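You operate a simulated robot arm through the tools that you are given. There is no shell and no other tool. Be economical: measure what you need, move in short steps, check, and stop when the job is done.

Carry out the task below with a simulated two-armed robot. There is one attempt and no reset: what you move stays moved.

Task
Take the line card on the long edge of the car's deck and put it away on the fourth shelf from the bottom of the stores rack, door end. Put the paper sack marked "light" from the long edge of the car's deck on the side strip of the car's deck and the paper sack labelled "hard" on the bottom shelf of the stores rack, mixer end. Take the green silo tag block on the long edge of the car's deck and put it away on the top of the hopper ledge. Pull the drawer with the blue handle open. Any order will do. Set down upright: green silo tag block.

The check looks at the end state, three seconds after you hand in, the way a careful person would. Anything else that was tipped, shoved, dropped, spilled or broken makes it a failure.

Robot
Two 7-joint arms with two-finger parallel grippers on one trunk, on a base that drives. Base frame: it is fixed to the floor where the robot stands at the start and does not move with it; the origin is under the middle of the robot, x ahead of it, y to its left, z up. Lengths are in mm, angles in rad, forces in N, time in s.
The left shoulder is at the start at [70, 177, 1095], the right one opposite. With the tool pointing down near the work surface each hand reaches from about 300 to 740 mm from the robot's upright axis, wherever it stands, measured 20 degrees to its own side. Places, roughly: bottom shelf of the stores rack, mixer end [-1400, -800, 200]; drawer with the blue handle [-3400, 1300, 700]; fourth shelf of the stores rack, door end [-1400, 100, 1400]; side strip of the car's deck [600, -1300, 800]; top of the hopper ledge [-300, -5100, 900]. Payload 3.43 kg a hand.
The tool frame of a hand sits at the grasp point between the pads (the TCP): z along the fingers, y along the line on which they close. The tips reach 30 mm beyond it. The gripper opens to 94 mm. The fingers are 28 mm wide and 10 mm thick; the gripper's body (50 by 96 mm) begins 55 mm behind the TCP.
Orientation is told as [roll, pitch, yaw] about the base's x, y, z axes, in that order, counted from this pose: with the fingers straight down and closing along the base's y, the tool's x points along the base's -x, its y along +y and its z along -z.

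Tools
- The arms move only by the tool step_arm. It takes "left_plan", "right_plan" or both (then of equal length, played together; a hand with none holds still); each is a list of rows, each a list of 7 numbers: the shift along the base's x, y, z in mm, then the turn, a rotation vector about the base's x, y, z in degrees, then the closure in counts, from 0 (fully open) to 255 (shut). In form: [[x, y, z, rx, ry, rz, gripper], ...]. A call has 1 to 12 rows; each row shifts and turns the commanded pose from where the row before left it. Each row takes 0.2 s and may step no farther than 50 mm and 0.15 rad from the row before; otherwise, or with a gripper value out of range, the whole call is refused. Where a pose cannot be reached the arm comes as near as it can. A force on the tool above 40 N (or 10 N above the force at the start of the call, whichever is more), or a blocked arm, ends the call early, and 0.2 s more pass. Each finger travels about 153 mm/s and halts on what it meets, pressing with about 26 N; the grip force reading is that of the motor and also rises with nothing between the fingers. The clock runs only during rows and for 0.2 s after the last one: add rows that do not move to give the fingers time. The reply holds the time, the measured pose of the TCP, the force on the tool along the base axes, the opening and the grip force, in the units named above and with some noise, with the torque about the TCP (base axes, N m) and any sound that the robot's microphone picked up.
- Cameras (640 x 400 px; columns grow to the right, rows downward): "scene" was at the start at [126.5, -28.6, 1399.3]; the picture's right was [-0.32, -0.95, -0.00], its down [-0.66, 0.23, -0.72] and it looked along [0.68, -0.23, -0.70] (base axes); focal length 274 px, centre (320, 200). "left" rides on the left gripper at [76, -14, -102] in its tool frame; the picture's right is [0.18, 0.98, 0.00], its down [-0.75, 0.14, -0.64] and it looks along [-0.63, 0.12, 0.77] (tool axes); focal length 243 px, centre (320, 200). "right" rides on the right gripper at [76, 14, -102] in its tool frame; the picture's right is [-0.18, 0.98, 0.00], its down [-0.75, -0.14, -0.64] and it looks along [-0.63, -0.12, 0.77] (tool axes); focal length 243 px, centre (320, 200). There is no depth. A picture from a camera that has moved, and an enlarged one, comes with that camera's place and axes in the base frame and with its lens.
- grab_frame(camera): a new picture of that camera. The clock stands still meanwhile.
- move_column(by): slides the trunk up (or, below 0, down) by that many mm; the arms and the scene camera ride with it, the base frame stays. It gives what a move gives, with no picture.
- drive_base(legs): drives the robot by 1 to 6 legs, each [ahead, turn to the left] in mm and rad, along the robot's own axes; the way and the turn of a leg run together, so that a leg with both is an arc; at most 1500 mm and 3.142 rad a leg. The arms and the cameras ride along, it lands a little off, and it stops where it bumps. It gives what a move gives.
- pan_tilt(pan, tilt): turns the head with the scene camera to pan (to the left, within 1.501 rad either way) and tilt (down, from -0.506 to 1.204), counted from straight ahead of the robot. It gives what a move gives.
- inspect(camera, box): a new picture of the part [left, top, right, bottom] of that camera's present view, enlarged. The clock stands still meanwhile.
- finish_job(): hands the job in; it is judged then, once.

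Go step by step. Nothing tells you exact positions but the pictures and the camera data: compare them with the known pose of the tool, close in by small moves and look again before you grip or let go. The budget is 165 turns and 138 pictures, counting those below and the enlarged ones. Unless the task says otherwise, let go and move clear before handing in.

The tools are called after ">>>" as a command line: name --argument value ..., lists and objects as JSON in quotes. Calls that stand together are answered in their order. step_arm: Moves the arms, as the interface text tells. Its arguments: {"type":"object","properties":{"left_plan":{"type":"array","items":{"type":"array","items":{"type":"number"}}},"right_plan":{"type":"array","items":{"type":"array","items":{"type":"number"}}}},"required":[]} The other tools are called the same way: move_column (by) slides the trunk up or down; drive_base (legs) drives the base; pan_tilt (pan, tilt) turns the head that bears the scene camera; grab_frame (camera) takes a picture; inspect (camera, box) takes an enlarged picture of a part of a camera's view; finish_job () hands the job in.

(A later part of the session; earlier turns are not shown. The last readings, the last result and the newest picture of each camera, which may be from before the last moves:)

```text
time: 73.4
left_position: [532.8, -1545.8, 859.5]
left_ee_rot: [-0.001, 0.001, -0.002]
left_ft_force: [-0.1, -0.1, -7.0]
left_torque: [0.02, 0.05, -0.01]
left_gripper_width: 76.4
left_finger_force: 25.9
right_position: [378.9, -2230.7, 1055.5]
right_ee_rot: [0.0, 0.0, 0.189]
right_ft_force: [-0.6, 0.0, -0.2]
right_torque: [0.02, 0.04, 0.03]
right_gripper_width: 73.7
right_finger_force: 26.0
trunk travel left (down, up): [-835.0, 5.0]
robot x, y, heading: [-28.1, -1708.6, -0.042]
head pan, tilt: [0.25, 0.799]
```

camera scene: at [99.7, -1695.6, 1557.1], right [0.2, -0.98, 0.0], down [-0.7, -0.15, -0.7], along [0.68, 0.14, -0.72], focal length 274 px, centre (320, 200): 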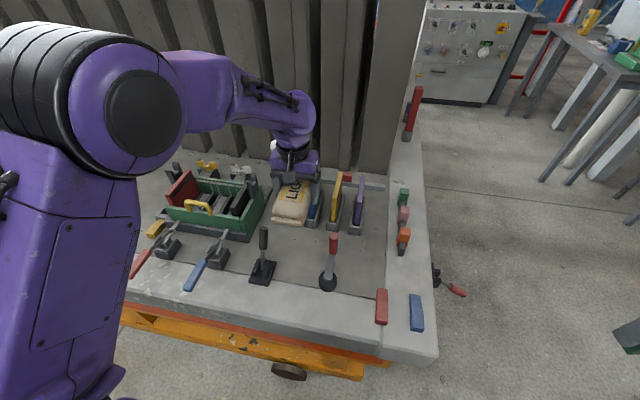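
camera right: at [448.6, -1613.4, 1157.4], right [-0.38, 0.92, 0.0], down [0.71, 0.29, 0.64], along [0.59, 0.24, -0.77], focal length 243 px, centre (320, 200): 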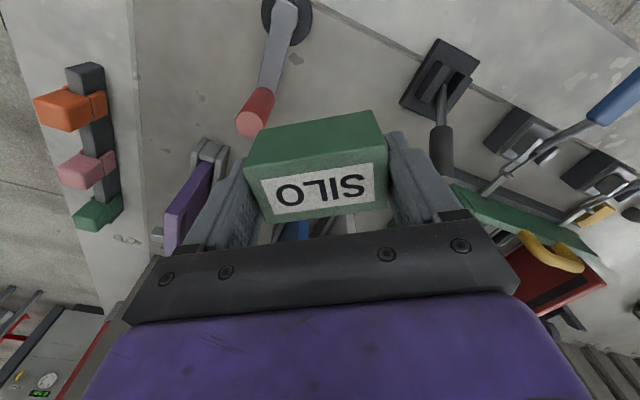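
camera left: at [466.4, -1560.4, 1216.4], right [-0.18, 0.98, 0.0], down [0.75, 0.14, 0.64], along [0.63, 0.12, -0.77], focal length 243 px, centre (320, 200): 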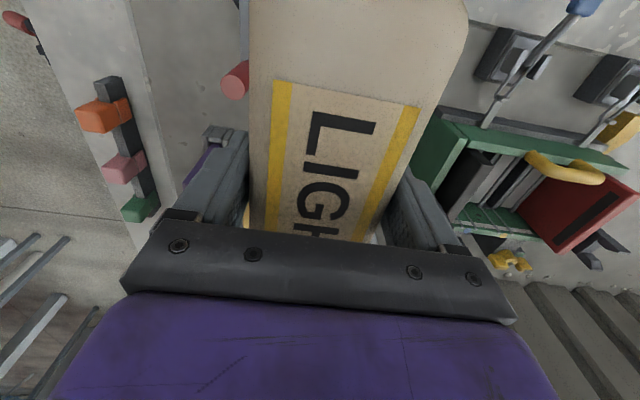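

>>> step_arm --left_plan '[[0, 0, -3, 0, 0, 0, 255], [0, 0, -2, 0, 0, 0, 255], [0, 0, -1, 0, 0, 0, 255], [0, 0, 0, 0, 0, 0, 255]]'

```text
time: 74.4
left_position: [534.2, -1546.7, 855.7]
left_ee_rot: [-0.001, -0.001, -0.001]
left_ft_force: [3.1, 1.7, 7.8]
left_torque: [0.13, 0.82, -0.22]
left_gripper_width: 76.3
left_finger_force: 25.7
right_position: [377.4, -2232.4, 1055.9]
right_ee_rot: [0.0, 0.0, 0.19]
right_ft_force: [0.4, 0.0, -1.0]
right_torque: [-0.01, 0.01, -0.02]
right_gripper_width: 73.9
right_finger_force: 25.7
trunk travel left (down, up): [-835.0, 5.0]
robot x, y, heading: [-29.9, -1710.1, -0.044]
head pan, tilt: [0.25, 0.799]
```

It is resting on the deck. I open and rise straight up.

>>> step_arm --left_plan '[[0, 0, 0, 0, 0, 0, 20], [0, 0, 0, 0, 0, 0, 5], [0, 0, 0, 0, 0, 0, 5], [0, 0, 20, 0, 0, 0, 5], [0, 0, 30, 0, 0, 0, 5], [0, 0, 40, 0, 0, 0, 5], [0, 0, 40, 0, 0, 0, 5], [0, 0, 40, 0, 0, 0, 5], [0, 0, 40, 0, 0, 0, 5], [0, 0, 0, 0, 0, 0, 5]]'

>>> grab_frame --camera "scene"

```text
time: 76.6
left_position: [534.0, -1545.8, 1062.8]
left_ee_rot: [-0.002, 0.002, -0.001]
left_ft_force: [-0.8, 0.6, 0.5]
left_torque: [0.01, -0.01, -0.01]
left_gripper_width: 92.3
left_finger_force: 0.0
right_position: [377.9, -2230.6, 1055.2]
right_ee_rot: [-0.001, 0.0, 0.19]
right_ft_force: [0.4, 0.1, -0.7]
right_torque: [-0.03, 0.01, 0.0]
right_gripper_width: 73.6
right_finger_force: 25.9
trunk travel left (down, up): [-835.0, 5.0]
robot x, y, heading: [-27.6, -1707.8, -0.045]
head pan, tilt: [0.25, 0.799]
```

```text
104 pictures are left
camera scene: at [99.1, -1695.5, 1557.2], right [0.2, -0.98, 0.0], down [-0.7, -0.15, -0.7], along [0.68, 0.14, -0.72], focal length 274 px, centre (320, 200)
```

scene: 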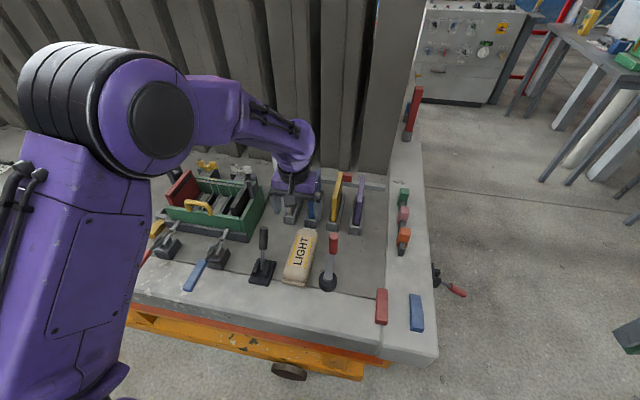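

LIGHT sits cleanly in the gap. Now I back off, turn right, and look toward the hopper ledge.

>>> drive_base --legs '[[-400, 0], [0, -1.526], [400, 0]]'

>>> pan_tilt --pan 0 --tilt 0.25

>>> grab_frame --camera "scene"

```text
time: 84.9
left_position: [-244.1, -2644.4, 1064.0]
left_ee_rot: [0.001, -0.003, -1.531]
left_ft_force: [0.1, -0.7, -0.3]
left_torque: [0.01, -0.01, 0.02]
left_gripper_width: 92.3
left_finger_force: 0.1
right_position: [-935.9, -2518.3, 1055.1]
right_ee_rot: [-0.001, -0.001, -1.34]
right_ft_force: [0.1, 0.4, -1.1]
right_torque: [0.02, -0.06, 0.02]
right_gripper_width: 73.6
right_finger_force: 26.5
trunk travel left (down, up): [-835.0, 5.0]
robot x, y, heading: [-429.3, -2092.2, -1.576]
head pan, tilt: [0.25, 0.799]
```

```text
time: 85.9
left_position: [-244.2, -2645.1, 1063.7]
left_ee_rot: [0.001, 0.001, -1.529]
left_ft_force: [-0.5, -0.7, -0.5]
left_torque: [0.0, 0.01, -0.01]
left_gripper_width: 92.3
left_finger_force: 0.0
right_position: [-935.7, -2519.5, 1055.5]
right_ee_rot: [0.0, 0.001, -1.341]
right_ft_force: [0.2, -0.6, -0.2]
right_torque: [-0.02, 0.0, 0.01]
right_gripper_width: 73.7
right_finger_force: 25.7
trunk travel left (down, up): [-835.0, 5.0]
robot x, y, heading: [-434.3, -2092.0, -1.573]
head pan, tilt: [0.0, 0.25]
```

```text
103 pictures are left
camera scene: at [-430.9, -2235.5, 1606.2], right [-1.0, 0.0, 0.0], down [0.0, 0.25, -0.97], along [0.0, -0.97, -0.25], focal length 274 px, centre (320, 200)
```

scene: 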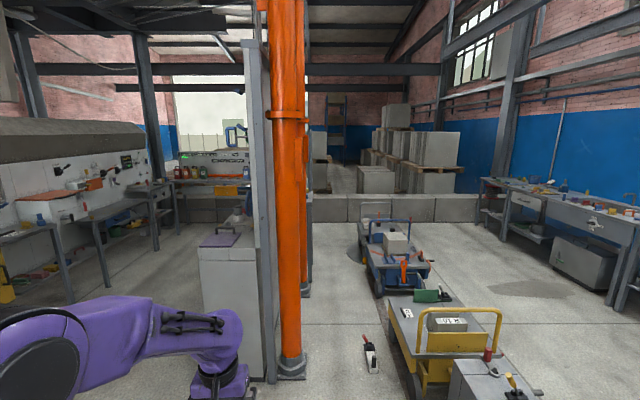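

The pole hides the spot. I zoom to identify the hopper ledge.

>>> inspect --camera "scene" --box '[150, 110, 400, 310]'

```text
2.00 times, centred on (275, 210) of scene
camera zoom: at [-430.9, -2235.5, 1606.2], right [-1.0, 0.0, 0.0], down [0.0, 0.25, -0.97], along [0.0, -0.97, -0.25], focal length 547 px, centre (410, 180)
```

zoom: 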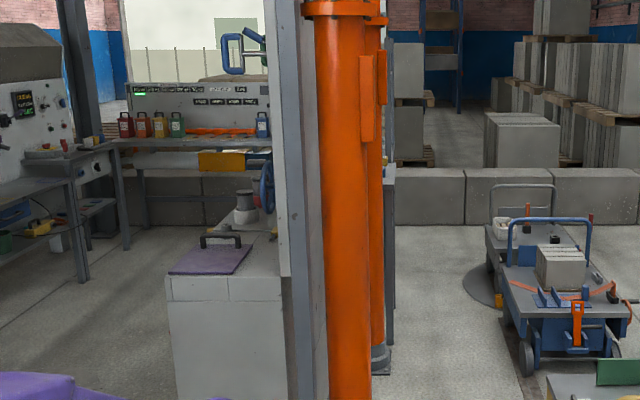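

There is a structure behind the poles near (-690, -4900). I'll go to the open floor on the left side and look from there.

>>> drive_base --legs '[[600, 0], [0, 1.573], [1150, 0], [0, -1.571]]'

>>> pan_tilt --pan -0.3 --tilt 0.3

>>> grab_frame --camera "scene"

```text
time: 88.0
left_position: [-275.4, -2869.6, 1065.6]
left_ee_rot: [0.004, -0.008, -1.605]
left_ft_force: [-0.4, 1.1, -0.5]
left_torque: [-0.07, -0.02, 0.0]
left_gripper_width: 92.1
left_finger_force: 0.0
right_position: [-955.0, -2689.5, 1054.6]
right_ee_rot: [0.009, -0.005, -1.415]
right_ft_force: [-0.3, 1.1, -0.3]
right_torque: [-0.07, -0.02, 0.0]
right_gripper_width: 73.8
right_finger_force: 25.5
trunk travel left (down, up): [-835.0, 5.0]
robot x, y, heading: [-391.0, -2306.9, -1.722]
head pan, tilt: [0.0, 0.25]
stopped in leg 1: the robot was blocked; the commanded pose is now the measured one
```

```text
time: 88.8
left_position: [-267.6, -2873.7, 1062.4]
left_ee_rot: [-0.001, -0.002, -1.604]
left_ft_force: [0.0, -0.2, -0.1]
left_torque: [0.02, -0.01, -0.01]
left_gripper_width: 92.3
left_finger_force: 0.0
right_position: [-947.6, -2696.3, 1056.9]
right_ee_rot: [0.003, 0.002, -1.415]
right_ft_force: [-0.2, 0.5, -0.3]
right_torque: [0.01, 0.0, 0.03]
right_gripper_width: 73.4
right_finger_force: 25.9
trunk travel left (down, up): [-835.0, 5.0]
robot x, y, heading: [-389.0, -2305.6, -1.723]
head pan, tilt: [-0.3, 0.3]
```

```text
101 pictures are left
camera scene: at [-437.6, -2444.4, 1601.6], right [-0.9, 0.44, 0.0], down [0.13, 0.27, -0.96], along [-0.42, -0.86, -0.3], focal length 274 px, centre (320, 200)
```

scene: 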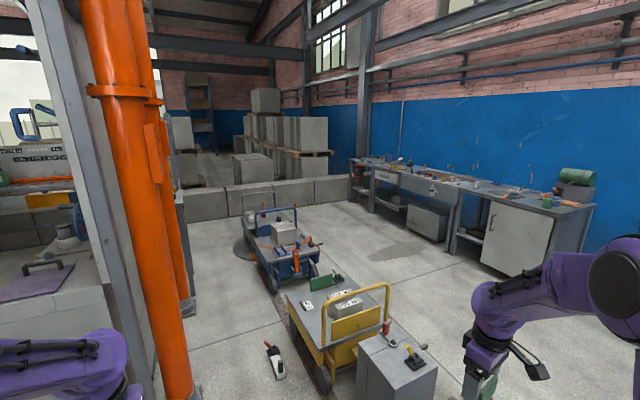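

Something low stopped the base. I look down and to the front-left to find out what.

>>> pan_tilt --pan 0.3 --tilt 1.1

>>> grab_frame --camera "scene"

>>> pan_tilt --pan -0.7 --tilt 1.0

>>> grab_frame --camera "scene"

>>> pan_tilt --pan 1.3 --tilt 0.6

>>> grab_frame --camera "scene"

```text
time: 89.9
left_position: [-269.4, -2874.0, 1063.3]
left_ee_rot: [-0.002, -0.003, -1.604]
left_ft_force: [-0.9, -0.1, 0.8]
left_torque: [-0.01, 0.0, 0.02]
left_gripper_width: 92.2
left_finger_force: 0.2
right_position: [-950.2, -2694.8, 1055.8]
right_ee_rot: [0.002, 0.002, -1.415]
right_ft_force: [0.0, -0.5, -0.1]
right_torque: [0.03, 0.02, 0.0]
right_gripper_width: 73.6
right_finger_force: 25.8
trunk travel left (down, up): [-835.0, 5.0]
robot x, y, heading: [-387.3, -2306.3, -1.718]
head pan, tilt: [0.3, 1.1]
```

```text
100 pictures are left
camera scene: at [-389.5, -2422.2, 1535.5], right [-0.99, -0.15, 0.0], down [-0.13, 0.88, -0.45], along [0.07, -0.45, -0.89], focal length 274 px, centre (320, 200)
```

scene: 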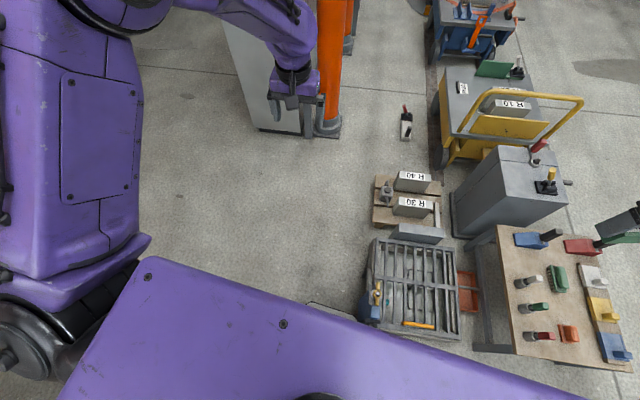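

```text
time: 91.2
left_position: [-269.8, -2872.7, 1062.1]
left_ee_rot: [-0.002, -0.002, -1.603]
left_ft_force: [0.0, -0.6, -1.2]
left_torque: [-0.03, -0.01, 0.02]
left_gripper_width: 92.2
left_finger_force: 0.1
right_position: [-947.7, -2695.5, 1053.9]
right_ee_rot: [0.005, 0.004, -1.416]
right_ft_force: [0.1, 0.6, -1.6]
right_torque: [-0.02, 0.0, 0.0]
right_gripper_width: 73.7
right_finger_force: 26.6
trunk travel left (down, up): [-835.0, 5.0]
robot x, y, heading: [-390.1, -2309.6, -1.721]
head pan, tilt: [-0.7, 1.0]
```

```text
99 pictures are left
camera scene: at [-451.1, -2405.8, 1542.1], right [-0.66, 0.75, 0.0], down [0.63, 0.56, -0.54], along [-0.41, -0.36, -0.84], focal length 274 px, centre (320, 200)
```

scene: 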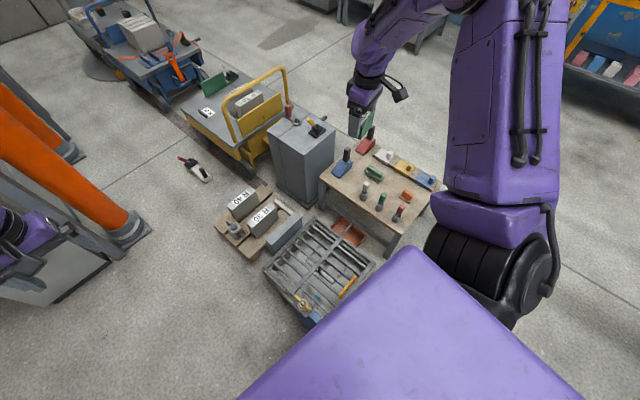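

```text
time: 93.1
left_position: [-269.6, -2874.1, 1062.0]
left_ee_rot: [-0.002, -0.001, -1.602]
left_ft_force: [-0.2, 0.1, -0.1]
left_torque: [0.02, 0.02, 0.01]
left_gripper_width: 92.0
left_finger_force: 0.0
right_position: [-947.8, -2694.8, 1054.9]
right_ee_rot: [0.004, 0.002, -1.415]
right_ft_force: [0.4, 0.3, -0.9]
right_torque: [-0.03, 0.01, 0.01]
right_gripper_width: 73.6
right_finger_force: 26.3
trunk travel left (down, up): [-835.0, 5.0]
robot x, y, heading: [-387.7, -2306.6, -1.723]
head pan, tilt: [1.3, 0.6]
```

```text
98 pictures are left
camera scene: at [-318.2, -2396.0, 1574.1], right [-0.41, -0.91, 0.0], down [-0.52, 0.23, -0.83], along [0.75, -0.34, -0.56], focal length 274 px, centre (320, 200)
```

scene: 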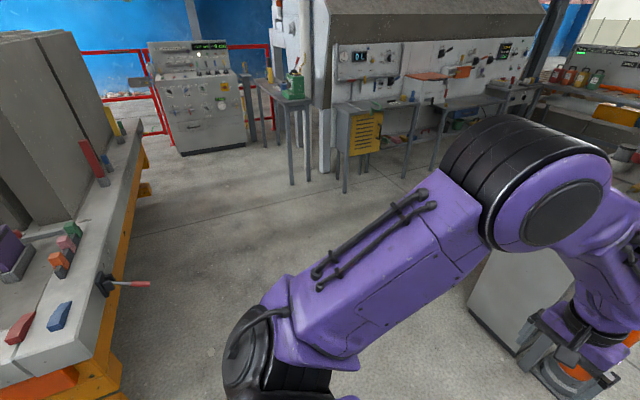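

The base touched the corner of the black grate crate, which looks unmoved. I back off, then go to the open floor left of the poles.

>>> drive_base --legs '[[-150, 0], [0, 1.095], [1400, 0], [0, -1.1]]'

>>> pan_tilt --pan -0.3 --tilt 0.35

>>> grab_frame --camera "scene"

```text
time: 106.6
left_position: [861.5, -3561.5, 1062.6]
left_ee_rot: [-0.001, -0.002, -1.638]
left_ft_force: [-0.1, -0.2, -0.1]
left_torque: [0.0, -0.01, -0.05]
left_gripper_width: 92.2
left_finger_force: 0.1
right_position: [188.6, -3361.7, 1054.8]
right_ee_rot: [0.003, 0.002, -1.449]
right_ft_force: [-0.6, 0.3, -0.6]
right_torque: [-0.02, 0.0, -0.05]
right_gripper_width: 73.8
right_finger_force: 25.9
trunk travel left (down, up): [-835.0, 5.0]
robot x, y, heading: [758.2, -2995.2, -1.756]
head pan, tilt: [1.3, 0.6]
```

```text
time: 108.3
left_position: [862.5, -3561.2, 1062.9]
left_ee_rot: [-0.003, -0.001, -1.637]
left_ft_force: [-0.3, -0.2, 0.9]
left_torque: [0.02, -0.03, -0.04]
left_gripper_width: 91.9
left_finger_force: 0.1
right_position: [189.4, -3361.7, 1054.2]
right_ee_rot: [0.004, 0.002, -1.448]
right_ft_force: [-0.1, -0.3, -0.8]
right_torque: [0.02, -0.01, 0.0]
right_gripper_width: 73.9
right_finger_force: 25.6
trunk travel left (down, up): [-835.0, 5.0]
robot x, y, heading: [759.6, -2990.3, -1.758]
head pan, tilt: [-0.3, 0.351]
```

```text
97 pictures are left
camera scene: at [706.2, -3126.2, 1596.8], right [-0.89, 0.47, 0.0], down [0.16, 0.3, -0.94], along [-0.44, -0.83, -0.34], focal length 274 px, centre (320, 200)
```

scene: 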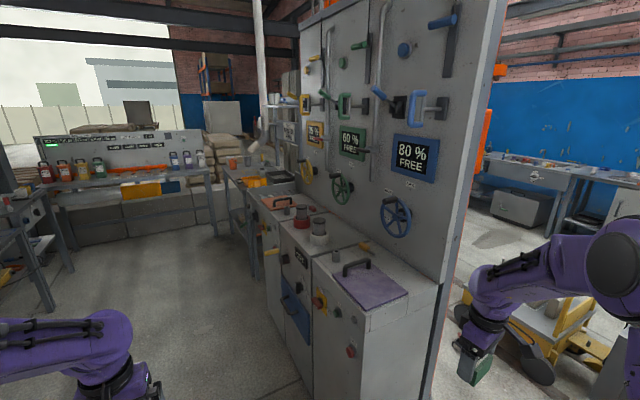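

This is the row of hopper cabinets facing me. The rough ledge position projects near pixel (316, 188), so I zoom there.

>>> inspect --camera "scene" --box '[200, 100, 400, 260]'

```text
2.50 times, centred on (300, 180) of scene
camera zoom: at [706.2, -3126.2, 1596.8], right [-0.89, 0.47, 0.0], down [0.16, 0.3, -0.94], along [-0.44, -0.83, -0.34], focal length 684 px, centre (370, 250)
```

zoom: 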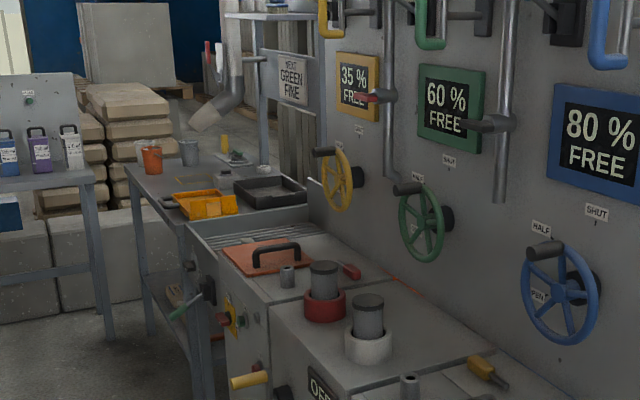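

The cabinet tops sit near x≈80, but the ledge is quoted at x≈-300, which is the other side of this panel. I go back and look from the north-west before deciding.

>>> drive_base --legs '[[0, 1.1], [-1480, 0], [0, 0.657], [-330, 0], [0, -1.4]]'

>>> pan_tilt --pan 0.0 --tilt 0.35

>>> grab_frame --camera "scene"

```text
time: 125.4
left_position: [-447.2, -2586.4, 1064.2]
left_ee_rot: [-0.004, -0.001, -1.271]
left_ft_force: [0.2, -0.3, -0.7]
left_torque: [0.01, 0.03, -0.04]
left_gripper_width: 91.9
left_finger_force: 0.0
right_position: [-1147.8, -2639.1, 1055.5]
right_ee_rot: [0.004, 0.003, -1.082]
right_ft_force: [-0.4, -0.8, -1.4]
right_torque: [0.01, 0.0, 0.01]
right_gripper_width: 73.7
right_finger_force: 26.3
trunk travel left (down, up): [-835.0, 5.0]
robot x, y, heading: [-747.0, -2094.3, -1.389]
head pan, tilt: [-0.3, 0.351]
```

```text
time: 126.2
left_position: [-447.5, -2587.0, 1064.0]
left_ee_rot: [-0.002, -0.001, -1.272]
left_ft_force: [-0.3, 0.1, -0.3]
left_torque: [0.0, 0.03, -0.01]
left_gripper_width: 92.0
left_finger_force: 0.1
right_position: [-1149.1, -2638.7, 1054.3]
right_ee_rot: [0.005, 0.002, -1.082]
right_ft_force: [-0.3, -0.4, -1.2]
right_torque: [0.0, 0.04, 0.01]
right_gripper_width: 73.9
right_finger_force: 26.2
trunk travel left (down, up): [-835.0, 5.0]
robot x, y, heading: [-744.8, -2090.7, -1.383]
head pan, tilt: [0.0, 0.351]
```

```text
95 pictures are left
camera scene: at [-722.5, -2233.7, 1596.9], right [-0.98, -0.18, 0.0], down [-0.06, 0.34, -0.94], along [0.17, -0.92, -0.34], focal length 274 px, centre (320, 200)
```

scene: 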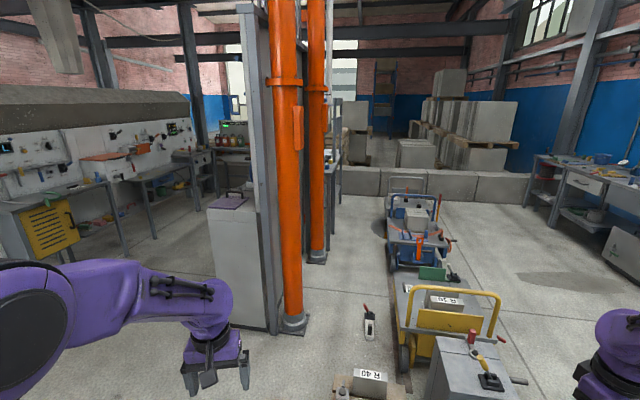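

>>> inspect --camera "scene" --box '[270, 90, 410, 270]'

```text
2.22 times, centred on (340, 180) of scene
camera zoom: at [-722.5, -2233.7, 1596.9], right [-0.98, -0.18, 0.0], down [-0.06, 0.34, -0.94], along [0.17, -0.92, -0.34], focal length 608 px, centre (276, 244)
```

zoom: 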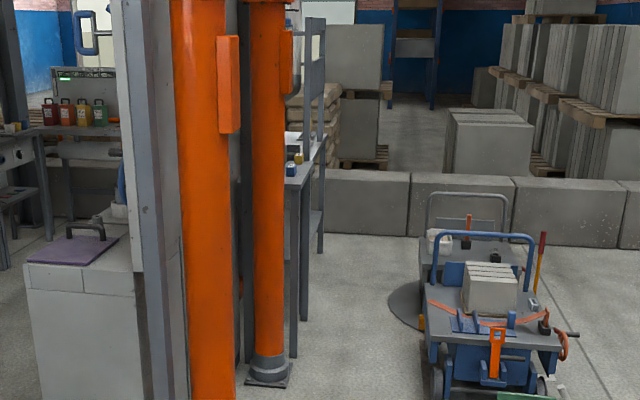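

I can see a narrow bench with small blocks on the west side near (-310, -4925 to -5320), which matches the quoted ledge. The direct lane is blocked by a tool on the floor, so I'll go round by the west aisle, checking as I go.

>>> drive_base --legs '[[0, -1.753]]'

>>> pan_tilt --pan 0.0 --tilt 0.5

>>> grab_frame --camera "scene"

>>> pan_tilt --pan 0.8 --tilt 0.4

>>> grab_frame --camera "scene"

```text
time: 130.9
left_position: [-1292.4, -2284.4, 1062.9]
left_ee_rot: [-0.002, -0.003, -3.044]
left_ft_force: [-0.3, 0.7, 0.0]
left_torque: [0.0, 0.03, 0.04]
left_gripper_width: 92.2
left_finger_force: 0.1
right_position: [-1202.1, -1587.1, 1055.1]
right_ee_rot: [0.005, 0.001, -2.856]
right_ft_force: [-0.1, 0.2, -0.3]
right_torque: [0.03, -0.04, -0.01]
right_gripper_width: 73.6
right_finger_force: 26.0
trunk travel left (down, up): [-835.0, 5.0]
robot x, y, heading: [-745.2, -2090.4, 3.118]
head pan, tilt: [0.0, 0.351]
```

```text
time: 131.6
left_position: [-1292.8, -2283.8, 1063.4]
left_ee_rot: [-0.002, -0.001, -3.044]
left_ft_force: [0.0, 0.2, 0.2]
left_torque: [0.01, 0.04, -0.01]
left_gripper_width: 92.1
left_finger_force: 0.0
right_position: [-1202.6, -1587.0, 1054.3]
right_ee_rot: [0.003, 0.001, -2.856]
right_ft_force: [0.2, 0.6, -0.2]
right_torque: [0.02, 0.05, 0.02]
right_gripper_width: 73.8
right_finger_force: 25.6
trunk travel left (down, up): [-835.0, 5.0]
robot x, y, heading: [-746.9, -2089.2, 3.123]
head pan, tilt: [0.0, 0.499]
```

```text
93 pictures are left
camera scene: at [-889.0, -2089.2, 1583.2], right [0.02, 1.0, 0.0], down [0.48, -0.01, -0.88], along [-0.88, 0.02, -0.48], focal length 274 px, centre (320, 200)
```

scene: 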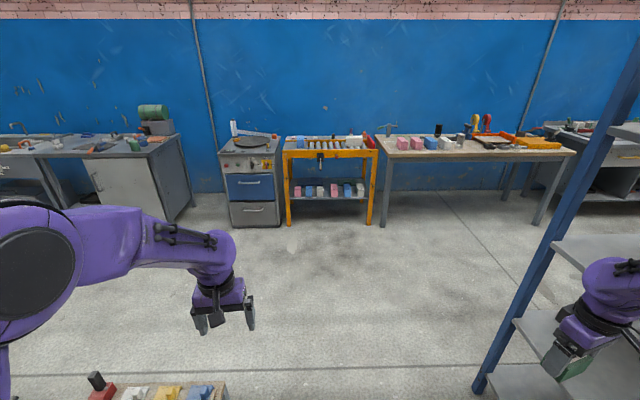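

```text
time: 132.7
left_position: [-1292.2, -2283.2, 1063.4]
left_ee_rot: [-0.003, -0.002, -3.043]
left_ft_force: [0.0, 0.2, -0.1]
left_torque: [0.03, -0.02, 0.03]
left_gripper_width: 92.1
left_finger_force: 0.1
right_position: [-1201.6, -1586.9, 1055.2]
right_ee_rot: [0.004, 0.002, -2.856]
right_ft_force: [-0.3, 0.8, -0.3]
right_torque: [0.02, 0.04, -0.02]
right_gripper_width: 73.6
right_finger_force: 25.9
trunk travel left (down, up): [-835.0, 5.0]
robot x, y, heading: [-745.3, -2092.0, 3.123]
head pan, tilt: [0.799, 0.4]
```

```text
92 pictures are left
camera scene: at [-864.2, -2156.2, 1592.3], right [-0.7, 0.71, 0.0], down [0.28, 0.27, -0.92], along [-0.66, -0.65, -0.39], focal length 274 px, centre (320, 200)
```

scene: 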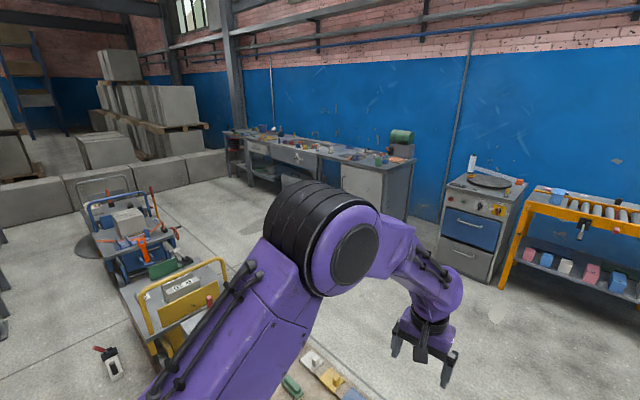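

The west aisle is wide and clear, so I drive along it and look again further south.

>>> drive_base --legs '[[1450, 0], [0, 1.59], [1400, 0], [1300, 0]]'

>>> pan_tilt --pan 0.7 --tilt 0.5

>>> grab_frame --camera "scene"

>>> pan_tilt --pan 1.4 --tilt 0.35

>>> grab_frame --camera "scene"

```text
time: 156.4
left_position: [-1977.9, -5292.8, 1063.4]
left_ee_rot: [0.001, -0.001, -1.437]
left_ft_force: [-0.2, -0.5, 0.8]
left_torque: [0.01, 0.0, -0.02]
left_gripper_width: 92.0
left_finger_force: 0.0
right_position: [-2676.5, -5227.2, 1054.8]
right_ee_rot: [0.002, 0.002, -1.25]
right_ft_force: [0.2, 0.0, -0.9]
right_torque: [-0.02, 0.0, -0.01]
right_gripper_width: 73.5
right_finger_force: 25.8
trunk travel left (down, up): [-835.0, 5.0]
robot x, y, heading: [-2190.5, -4754.7, -1.56]
head pan, tilt: [0.799, 0.4]
```

```text
time: 157.1
left_position: [-1976.8, -5292.0, 1062.8]
left_ee_rot: [-0.002, -0.002, -1.437]
left_ft_force: [0.4, 0.3, 0.6]
left_torque: [0.01, -0.05, 0.0]
left_gripper_width: 92.1
left_finger_force: 0.0
right_position: [-2677.4, -5228.5, 1055.4]
right_ee_rot: [0.003, 0.002, -1.249]
right_ft_force: [-1.1, 0.1, -1.1]
right_torque: [-0.03, 0.02, -0.02]
right_gripper_width: 73.8
right_finger_force: 26.5
trunk travel left (down, up): [-835.0, 5.0]
robot x, y, heading: [-2187.0, -4753.4, -1.554]
head pan, tilt: [0.7, 0.499]
```

```text
91 pictures are left
camera scene: at [-2130.4, -4876.0, 1583.2], right [-0.76, -0.66, 0.0], down [-0.31, 0.36, -0.88], along [0.58, -0.66, -0.48], focal length 274 px, centre (320, 200)
```

scene: 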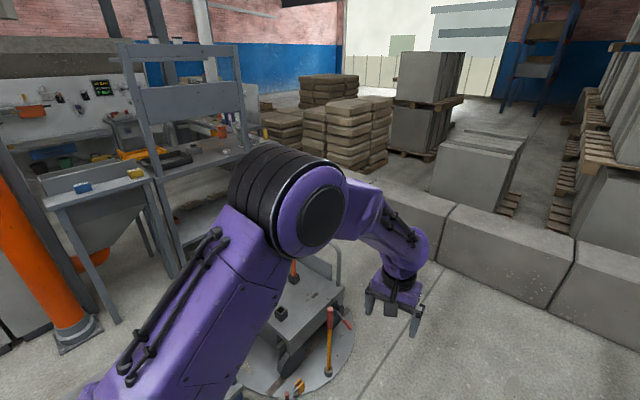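

```text
time: 158.2
left_position: [-1977.4, -5292.9, 1062.8]
left_ee_rot: [-0.001, -0.002, -1.439]
left_ft_force: [0.4, -0.2, 0.4]
left_torque: [-0.01, 0.01, -0.01]
left_gripper_width: 92.2
left_finger_force: 0.1
right_position: [-2676.4, -5229.1, 1055.8]
right_ee_rot: [0.002, 0.001, -1.25]
right_ft_force: [0.7, 0.2, -0.6]
right_torque: [-0.01, 0.0, 0.0]
right_gripper_width: 73.6
right_finger_force: 25.9
trunk travel left (down, up): [-835.0, 5.0]
robot x, y, heading: [-2192.0, -4753.9, -1.559]
head pan, tilt: [1.4, 0.351]
```

```text
90 pictures are left
camera scene: at [-2098.1, -4821.8, 1596.9], right [-0.16, -0.99, 0.0], down [-0.34, 0.05, -0.94], along [0.93, -0.15, -0.34], focal length 274 px, centre (320, 200)
```

scene: 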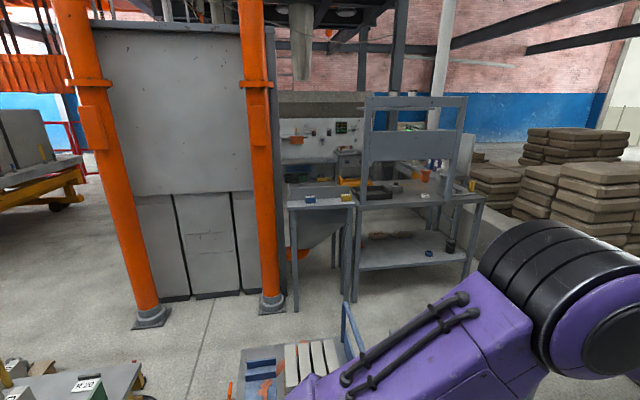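

Now I see it: the hopper ledge is the grey platform at x≈-330, y≈-4890 to -5350, with small blue and yellow blocks on it. I move further south to judge the gap past the turntable cart.

>>> drive_base --legs '[[850, 0]]'

>>> pan_tilt --pan 1.0 --tilt 0.7

>>> grab_frame --camera "scene"

>>> pan_tilt --pan 1.5 --tilt 0.6

>>> grab_frame --camera "scene"

```text
time: 162.7
left_position: [-1965.3, -6143.7, 1063.8]
left_ee_rot: [-0.003, -0.001, -1.438]
left_ft_force: [0.5, 0.5, -0.2]
left_torque: [0.02, -0.01, 0.0]
left_gripper_width: 92.3
left_finger_force: 0.1
right_position: [-2664.3, -6080.0, 1054.9]
right_ee_rot: [0.004, 0.002, -1.248]
right_ft_force: [-0.3, -0.1, -0.4]
right_torque: [0.04, 0.01, -0.01]
right_gripper_width: 73.6
right_finger_force: 26.1
trunk travel left (down, up): [-835.0, 5.0]
robot x, y, heading: [-2175.8, -5608.3, -1.551]
head pan, tilt: [1.4, 0.351]
```

```text
time: 163.6
left_position: [-1965.4, -6146.1, 1062.9]
left_ee_rot: [-0.001, -0.003, -1.439]
left_ft_force: [0.2, 0.4, -0.2]
left_torque: [-0.01, 0.02, -0.01]
left_gripper_width: 92.1
left_finger_force: 0.0
right_position: [-2664.4, -6081.2, 1054.5]
right_ee_rot: [0.003, 0.002, -1.249]
right_ft_force: [0.3, -0.1, -0.5]
right_torque: [-0.04, 0.02, 0.03]
right_gripper_width: 73.9
right_finger_force: 26.0
trunk travel left (down, up): [-835.0, 5.0]
robot x, y, heading: [-2178.8, -5607.3, -1.558]
head pan, tilt: [1.0, 0.7]
```

```text
89 pictures are left
camera scene: at [-2105.7, -5704.4, 1565.5], right [-0.53, -0.85, 0.0], down [-0.55, 0.34, -0.77], along [0.65, -0.4, -0.64], focal length 274 px, centre (320, 200)
```

scene: 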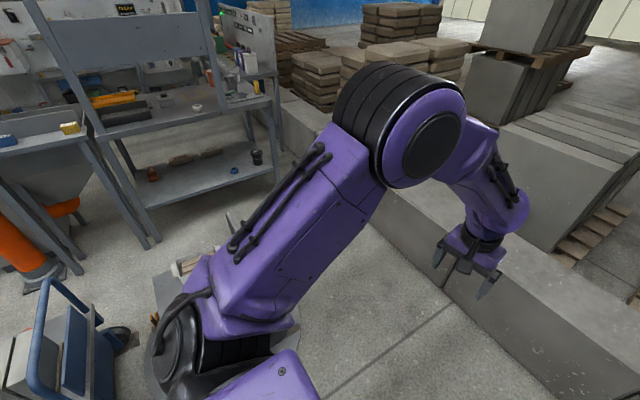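

```text
time: 164.5
left_position: [-1965.5, -6145.7, 1062.8]
left_ee_rot: [-0.002, -0.002, -1.438]
left_ft_force: [0.3, -0.4, -0.2]
left_torque: [0.01, -0.03, 0.0]
left_gripper_width: 92.1
left_finger_force: 0.0
right_position: [-2665.7, -6080.5, 1053.7]
right_ee_rot: [0.004, 0.003, -1.249]
right_ft_force: [0.1, 0.3, -0.5]
right_torque: [-0.02, 0.01, 0.0]
right_gripper_width: 73.9
right_finger_force: 26.3
trunk travel left (down, up): [-835.0, 5.0]
robot x, y, heading: [-2176.8, -5611.0, -1.558]
head pan, tilt: [1.499, 0.6]
```

```text
88 pictures are left
camera scene: at [-2089.7, -5664.6, 1574.1], right [-0.06, -1.0, 0.0], down [-0.56, 0.03, -0.83], along [0.82, -0.05, -0.56], focal length 274 px, centre (320, 200)
```

scene: 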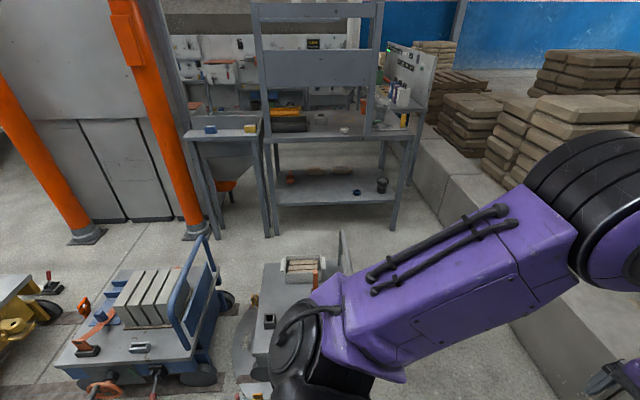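

I zoom on the ledge to see its layout, and whether it can also be reached from the east.

>>> inspect --camera "scene" --box '[160, 70, 420, 250]'

```text
2.22 times, centred on (290, 160) of scene
camera zoom: at [-2089.7, -5664.6, 1574.1], right [-0.06, -1.0, 0.0], down [-0.56, 0.03, -0.83], along [0.82, -0.05, -0.56], focal length 608 px, centre (387, 289)
```

zoom: 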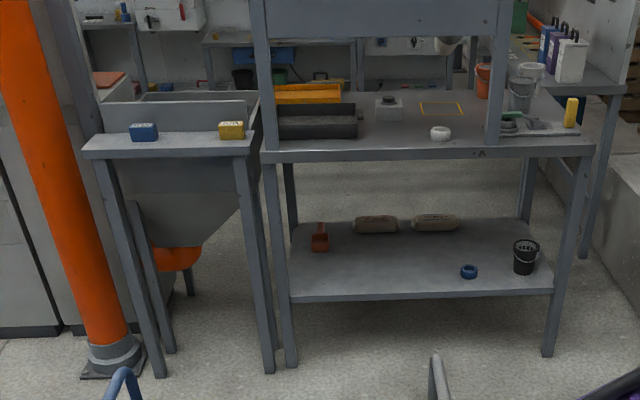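

The ledge is a narrow shelf in front of the hopper bin, with blue and yellow tag blocks on it and free space between them. It must be reached from this west side, so I'll go round the south of the turntable. First I tuck the right hand in.

>>> step_arm --right_plan '[[23.7, 4, 0, 0, 0, 0, 255], [23.7, 4, 0, 0, 0, 0, 255], [23.7, 4, 0, 0, 0, 0, 255], [23.7, 4, 0, 0, 0, 0, 255], [23.7, 4, 0, 0, 0, 0, 255], [23.7, 4, 0, 0, 0, 0, 255], [23.7, 4, 0, 0, 0, 0, 255], [23.7, 4, 0, 0, 0, 0, 255], [23.7, 4, 0, 0, 0, 0, 255], [23.7, 4, 0, 0, 0, 0, 255], [0, 0, 0, 0, 0, 0, 255]]'

>>> drive_base --legs '[[0, 0.608], [960, 0], [0, 0.95]]'

>>> pan_tilt --pan 0.0 --tilt 0.6

>>> grab_frame --camera "scene"

>>> pan_tilt --pan 0.6 --tilt 0.7

>>> grab_frame --camera "scene"

```text
time: 166.9
left_position: [-1966.1, -6145.4, 1062.0]
left_ee_rot: [-0.003, -0.001, -1.439]
left_ft_force: [0.6, -0.2, -0.2]
left_torque: [0.01, 0.02, -0.01]
left_gripper_width: 92.1
left_finger_force: 0.1
right_position: [-2428.5, -6042.4, 1055.6]
right_ee_rot: [0.005, 0.002, -1.248]
right_ft_force: [-1.0, -0.3, -0.2]
right_torque: [-0.01, 0.0, 0.01]
right_gripper_width: 73.9
right_finger_force: 26.1
trunk travel left (down, up): [-835.0, 5.0]
robot x, y, heading: [-2178.3, -5611.3, -1.556]
head pan, tilt: [1.499, 0.6]
```

```text
time: 176.0
left_position: [-1077.9, -6166.1, 1063.3]
left_ee_rot: [-0.003, -0.002, 0.139]
left_ft_force: [-0.1, -0.1, -0.8]
left_torque: [0.0, 0.01, -0.01]
left_gripper_width: 92.2
left_finger_force: 0.1
right_position: [-1178.1, -6629.7, 1054.9]
right_ee_rot: [0.004, 0.002, 0.326]
right_ft_force: [0.1, 0.3, -1.0]
right_torque: [-0.01, 0.01, 0.05]
right_gripper_width: 73.9
right_finger_force: 25.8
trunk travel left (down, up): [-835.0, 5.0]
robot x, y, heading: [-1611.8, -6381.5, 0.023]
head pan, tilt: [1.499, 0.6]
```

```text
time: 177.6
left_position: [-1076.7, -6165.9, 1062.9]
left_ee_rot: [-0.002, -0.004, 0.136]
left_ft_force: [0.7, -0.2, 0.1]
left_torque: [0.02, 0.04, 0.0]
left_gripper_width: 92.1
left_finger_force: 0.0
right_position: [-1177.0, -6629.4, 1055.3]
right_ee_rot: [0.002, 0.003, 0.327]
right_ft_force: [-0.6, 0.8, -0.1]
right_torque: [0.02, 0.01, 0.0]
right_gripper_width: 73.6
right_finger_force: 26.4
trunk travel left (down, up): [-835.0, 5.0]
robot x, y, heading: [-1612.7, -6381.3, 0.02]
head pan, tilt: [0.0, 0.6]
```

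```text
86 pictures are left
camera scene: at [-1476.1, -6380.5, 1574.1], right [0.02, -1.0, 0.0], down [-0.56, -0.01, -0.82], along [0.82, 0.02, -0.57], focal length 274 px, centre (320, 200)
```

scene: 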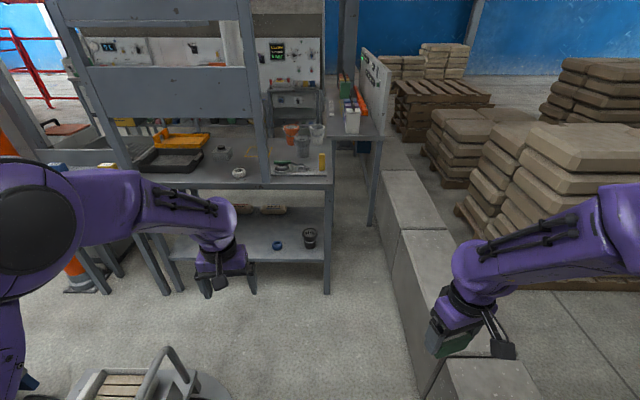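

```text
time: 178.6
left_position: [-1076.0, -6167.5, 1063.7]
left_ee_rot: [0.0, -0.002, 0.137]
left_ft_force: [-0.2, 0.5, 0.0]
left_torque: [0.01, -0.02, -0.01]
left_gripper_width: 92.0
left_finger_force: 0.1
right_position: [-1178.9, -6629.0, 1055.4]
right_ee_rot: [0.004, 0.003, 0.328]
right_ft_force: [-0.3, 0.0, 0.3]
right_torque: [0.01, -0.02, 0.01]
right_gripper_width: 73.9
right_finger_force: 25.9
trunk travel left (down, up): [-835.0, 5.0]
robot x, y, heading: [-1613.4, -6380.9, 0.016]
head pan, tilt: [0.6, 0.7]
```

```text
85 pictures are left
camera scene: at [-1495.3, -6333.0, 1565.5], right [0.58, -0.81, 0.0], down [-0.52, -0.37, -0.76], along [0.62, 0.44, -0.64], focal length 274 px, centre (320, 200)
```

scene: 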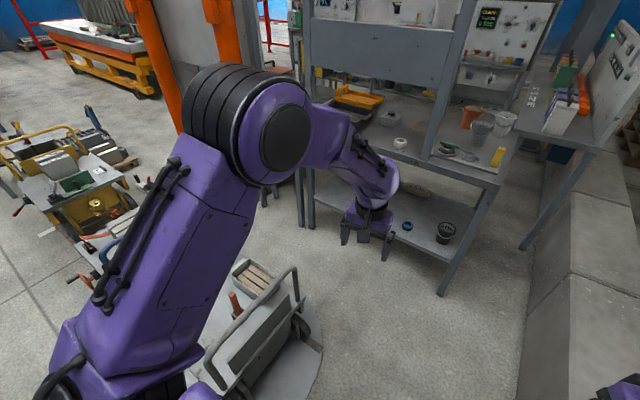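

The corridor past the bench looks feasible if the hands are kept narrow. I bring the right hand to the centre front and the left hand outwards, then check the right elbow.

>>> step_arm --right_plan '[[4.5, 18.8, 0, 0, 0, 0, 255], [4.5, 18.8, 0, 0, 0, 0, 255], [4.5, 18.8, 0, 0, 0, 0, 255], [4.5, 18.8, 0, 0, 0, 0, 255], [4.5, 18.8, 0, 0, 0, 0, 255], [4.5, 18.8, 0, 0, 0, 0, 255], [4.5, 18.8, 0, 0, 0, 0, 255], [4.5, 18.8, 0, 0, 0, 0, 255], [4.5, 18.8, 0, 0, 0, 0, 255], [4.5, 18.8, 0, 0, 0, 0, 255], [0, 0, 0, 0, 0, 0, 255]]' --left_plan '[[-15, 15, 0, 0, 0, 0, 0], [-15, 15, 0, 0, 0, 0, 0], [-15, 15, 0, 0, 0, 0, 0], [-15, 15, 0, 0, 0, 0, 0], [-15, 15, 0, 0, 0, 0, 0], [-15, 15, 0, 0, 0, 0, 0], [-15, 15, 0, 0, 0, 0, 0], [-15, 15, 0, 0, 0, 0, 0], [-15, 15, 0, 0, 0, 0, 0], [-15, 15, 0, 0, 0, 0, 0], [0, 0, 0, 0, 0, 0, 0]]'

>>> pan_tilt --pan -0.9 --tilt 0.6

>>> grab_frame --camera "scene"

```text
time: 181.0
left_position: [-1226.0, -6017.1, 1064.5]
left_ee_rot: [-0.001, -0.002, 0.138]
left_ft_force: [-0.2, 0.3, 0.0]
left_torque: [0.01, 0.0, 0.01]
left_gripper_width: 93.7
left_finger_force: 0.0
right_position: [-1133.4, -6440.4, 1053.5]
right_ee_rot: [0.004, 0.003, 0.328]
right_ft_force: [-0.6, -0.4, -0.8]
right_torque: [0.0, -0.01, 0.03]
right_gripper_width: 73.6
right_finger_force: 26.7
trunk travel left (down, up): [-835.0, 5.0]
robot x, y, heading: [-1611.5, -6375.0, 0.02]
head pan, tilt: [0.6, 0.7]
```

```text
time: 182.6
left_position: [-1226.7, -6016.5, 1062.1]
left_ee_rot: [-0.002, -0.002, 0.137]
left_ft_force: [0.1, -0.2, 0.4]
left_torque: [0.04, 0.04, 0.01]
left_gripper_width: 93.9
left_finger_force: 0.0
right_position: [-1132.9, -6440.0, 1055.9]
right_ee_rot: [0.006, 0.0, 0.326]
right_ft_force: [0.7, -1.0, 0.3]
right_torque: [0.0, -0.03, -0.03]
right_gripper_width: 73.6
right_finger_force: 26.0
trunk travel left (down, up): [-835.0, 5.0]
robot x, y, heading: [-1610.2, -6382.4, 0.021]
head pan, tilt: [-0.901, 0.6]
```

```text
84 pictures are left
camera scene: at [-1508.3, -6450.0, 1574.1], right [-0.77, -0.64, 0.0], down [-0.36, 0.44, -0.83], along [0.53, -0.64, -0.56], focal length 274 px, centre (320, 200)
```

scene: 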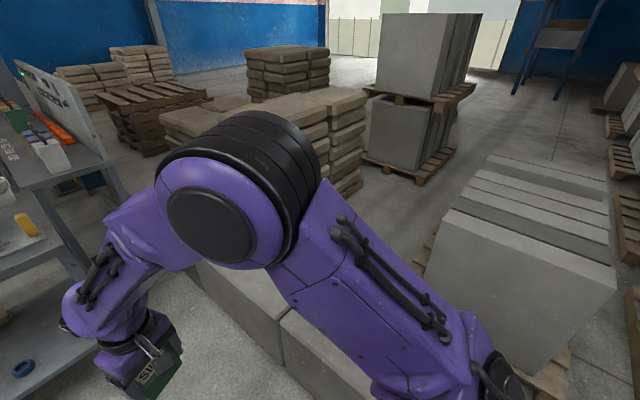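

The right elbow sticks out only about 290 mm, so it will fit. I drive in stages.

>>> drive_base --legs '[[640, 0], [0, 0.78], [300, 0], [0, 0.65]]'

>>> pan_tilt --pan -0.2 --tilt 0.75

>>> grab_frame --camera "scene"

```text
time: 191.6
left_position: [-1070.0, -5717.5, 1062.5]
left_ee_rot: [-0.001, -0.001, 1.561]
left_ft_force: [0.7, 1.0, 0.3]
left_torque: [-0.01, 0.01, -0.04]
left_gripper_width: 94.0
left_finger_force: 0.0
right_position: [-638.0, -5688.7, 1055.9]
right_ee_rot: [0.003, 0.002, 1.75]
right_ft_force: [-1.0, 1.2, -0.3]
right_torque: [0.01, 0.0, -0.04]
right_gripper_width: 73.8
right_finger_force: 25.2
trunk travel left (down, up): [-835.0, 5.0]
robot x, y, heading: [-769.6, -6155.1, 1.443]
head pan, tilt: [-0.901, 0.6]
```

```text
time: 192.7
left_position: [-1072.0, -5719.0, 1062.7]
left_ee_rot: [0.0, -0.002, 1.561]
left_ft_force: [0.2, -0.2, -0.1]
left_torque: [0.03, -0.04, 0.03]
left_gripper_width: 94.1
left_finger_force: 0.0
right_position: [-638.6, -5689.6, 1056.1]
right_ee_rot: [0.004, 0.003, 1.748]
right_ft_force: [0.8, -0.4, 0.2]
right_torque: [0.0, 0.01, -0.02]
right_gripper_width: 73.6
right_finger_force: 26.0
trunk travel left (down, up): [-835.0, 5.0]
robot x, y, heading: [-771.8, -6157.0, 1.441]
head pan, tilt: [-0.201, 0.75]
```

```text
83 pictures are left
camera scene: at [-736.0, -6029.6, 1561.2], right [0.95, -0.32, 0.0], down [-0.22, -0.65, -0.73], along [0.24, 0.69, -0.68], focal length 274 px, centre (320, 200)
```

scene: 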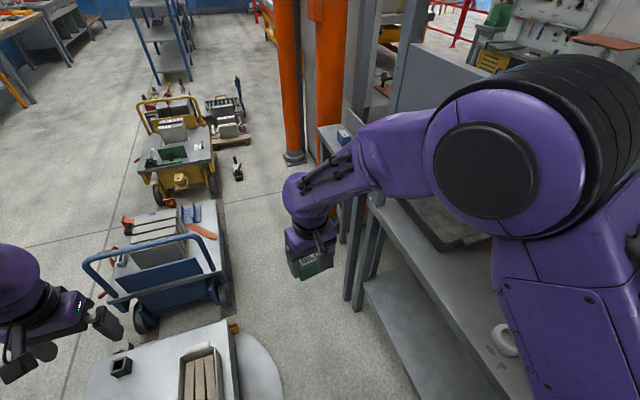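

The lane is visible and clear. I advance.

>>> drive_base --legs '[[450, 0]]'

>>> grab_frame --camera "scene"

```text
time: 194.9
left_position: [-1134.8, -5408.2, 1016.6]
left_ee_rot: [-0.059, 0.008, 1.565]
left_ft_force: [0.4, -2.1, 0.2]
left_torque: [0.13, 0.05, 0.02]
left_gripper_width: 94.2
left_finger_force: 0.0
right_position: [-650.0, -5332.1, 1106.6]
right_ee_rot: [0.159, -0.01, 1.548]
right_ft_force: [2.5, -1.6, -0.9]
right_torque: [0.1, 0.18, 0.03]
right_gripper_width: 73.9
right_finger_force: 25.6
trunk travel left (down, up): [-835.0, 5.0]
robot x, y, heading: [-720.2, -5811.2, 1.447]
head pan, tilt: [-0.201, 0.75]
stopped in leg 1: the robot was blocked; the commanded pose is now the measured one
```

```text
82 pictures are left
camera scene: at [-624.7, -5721.8, 1567.3], right [0.95, -0.32, -0.05], down [-0.25, -0.63, -0.74], along [0.21, 0.71, -0.67], focal length 274 px, centre (320, 200)
```

scene: 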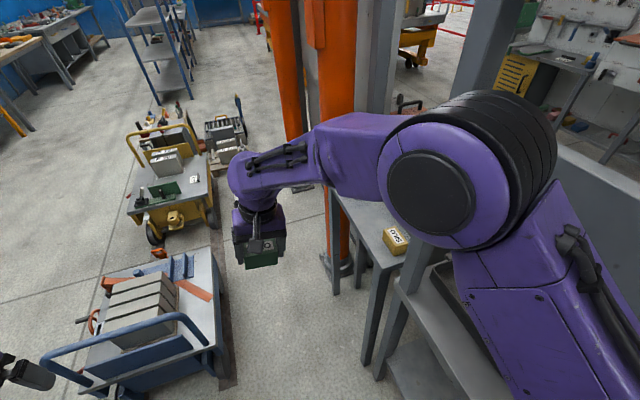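

The base was stopped and the robot looks slightly tilted. I read the state again before doing anything.

>>> pan_tilt --pan -0.6 --tilt 1.0

>>> grab_frame --camera "scene"

>>> grab_frame --camera "left"

```text
time: 195.7
left_position: [-1127.0, -5382.0, 1010.5]
left_ee_rot: [-0.065, 0.024, 1.567]
left_ft_force: [0.0, -0.2, -0.9]
left_torque: [-0.03, -0.01, 0.0]
left_gripper_width: 94.0
left_finger_force: 0.0
right_position: [-652.3, -5320.0, 1073.5]
right_ee_rot: [0.105, 0.026, 1.589]
right_ft_force: [0.2, -0.2, -0.6]
right_torque: [-0.05, 0.02, 0.02]
right_gripper_width: 73.5
right_finger_force: 26.5
trunk travel left (down, up): [-835.0, 5.0]
robot x, y, heading: [-723.2, -5808.6, 1.446]
head pan, tilt: [-0.6, 1.0]
```

```text
81 pictures are left
camera scene: at [-631.2, -5732.0, 1547.5], right [0.75, -0.66, -0.03], down [-0.57, -0.62, -0.54], along [0.34, 0.42, -0.84], focal length 274 px, centre (320, 200)
```

scene: 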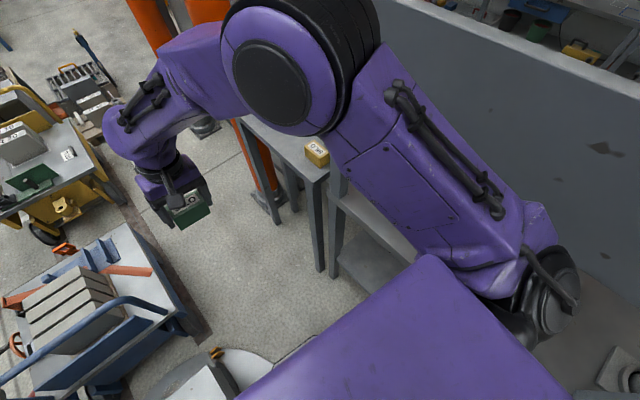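

```text
80 pictures are left
camera left: at [-1119.8, -5455.2, 1114.7], right [-0.98, -0.18, -0.06], down [-0.18, 0.77, 0.61], along [-0.07, 0.61, -0.79], focal length 243 px, centre (320, 200)
```

left: 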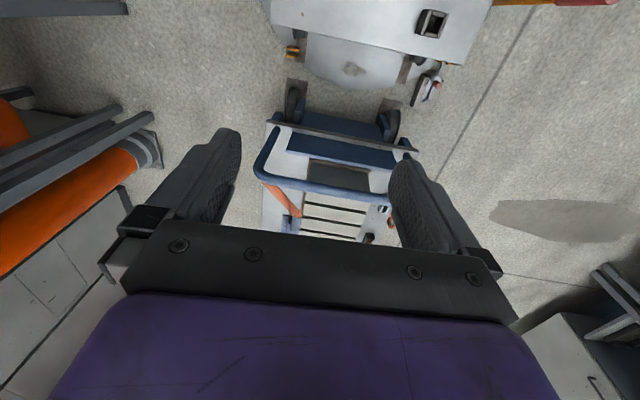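

The left wheels seem to have climbed the turntable rim, tilting the robot. I back up the way I came and recheck.

>>> drive_base --legs '[[-200, 0]]'

>>> pan_tilt --pan 0.3 --tilt 1.0

>>> grab_frame --camera "scene"

```text
time: 196.5
left_position: [-1192.2, -5404.8, 953.0]
left_ee_rot: [-0.145, 0.094, 1.544]
left_ft_force: [-0.8, 1.0, 0.2]
left_torque: [-0.05, -0.04, -0.04]
left_gripper_width: 94.2
left_finger_force: 0.1
right_position: [-677.7, -5287.6, 1071.5]
right_ee_rot: [0.165, 0.11, 1.426]
right_ft_force: [-0.4, -0.5, 0.1]
right_torque: [-0.06, 0.03, 0.01]
right_gripper_width: 73.8
right_finger_force: 25.7
trunk travel left (down, up): [-835.0, 5.0]
robot x, y, heading: [-725.3, -5809.6, 1.448]
head pan, tilt: [-0.6, 1.0]
stopped in leg 1: the robot was blocked; the commanded pose is now the measured one
```

```text
time: 197.7
left_position: [-1199.9, -5385.8, 957.1]
left_ee_rot: [-0.135, 0.059, 1.565]
left_ft_force: [0.1, -1.3, 0.4]
left_torque: [0.02, 0.01, -0.05]
left_gripper_width: 93.8
left_finger_force: 0.1
right_position: [-700.9, -5314.7, 1044.5]
right_ee_rot: [0.076, 0.108, 1.509]
right_ft_force: [-0.8, 0.0, -0.3]
right_torque: [-0.02, 0.0, -0.02]
right_gripper_width: 73.6
right_finger_force: 26.3
trunk travel left (down, up): [-835.0, 5.0]
robot x, y, heading: [-723.8, -5812.5, 1.441]
head pan, tilt: [0.3, 1.0]
```

```text
79 pictures are left
camera scene: at [-725.7, -5741.6, 1550.8], right [0.99, 0.17, 0.0], down [0.14, -0.81, -0.56], along [-0.09, 0.56, -0.83], focal length 274 px, centre (320, 200)
```

scene: 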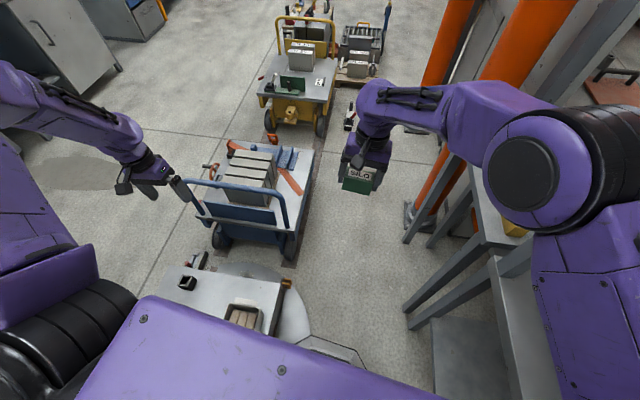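

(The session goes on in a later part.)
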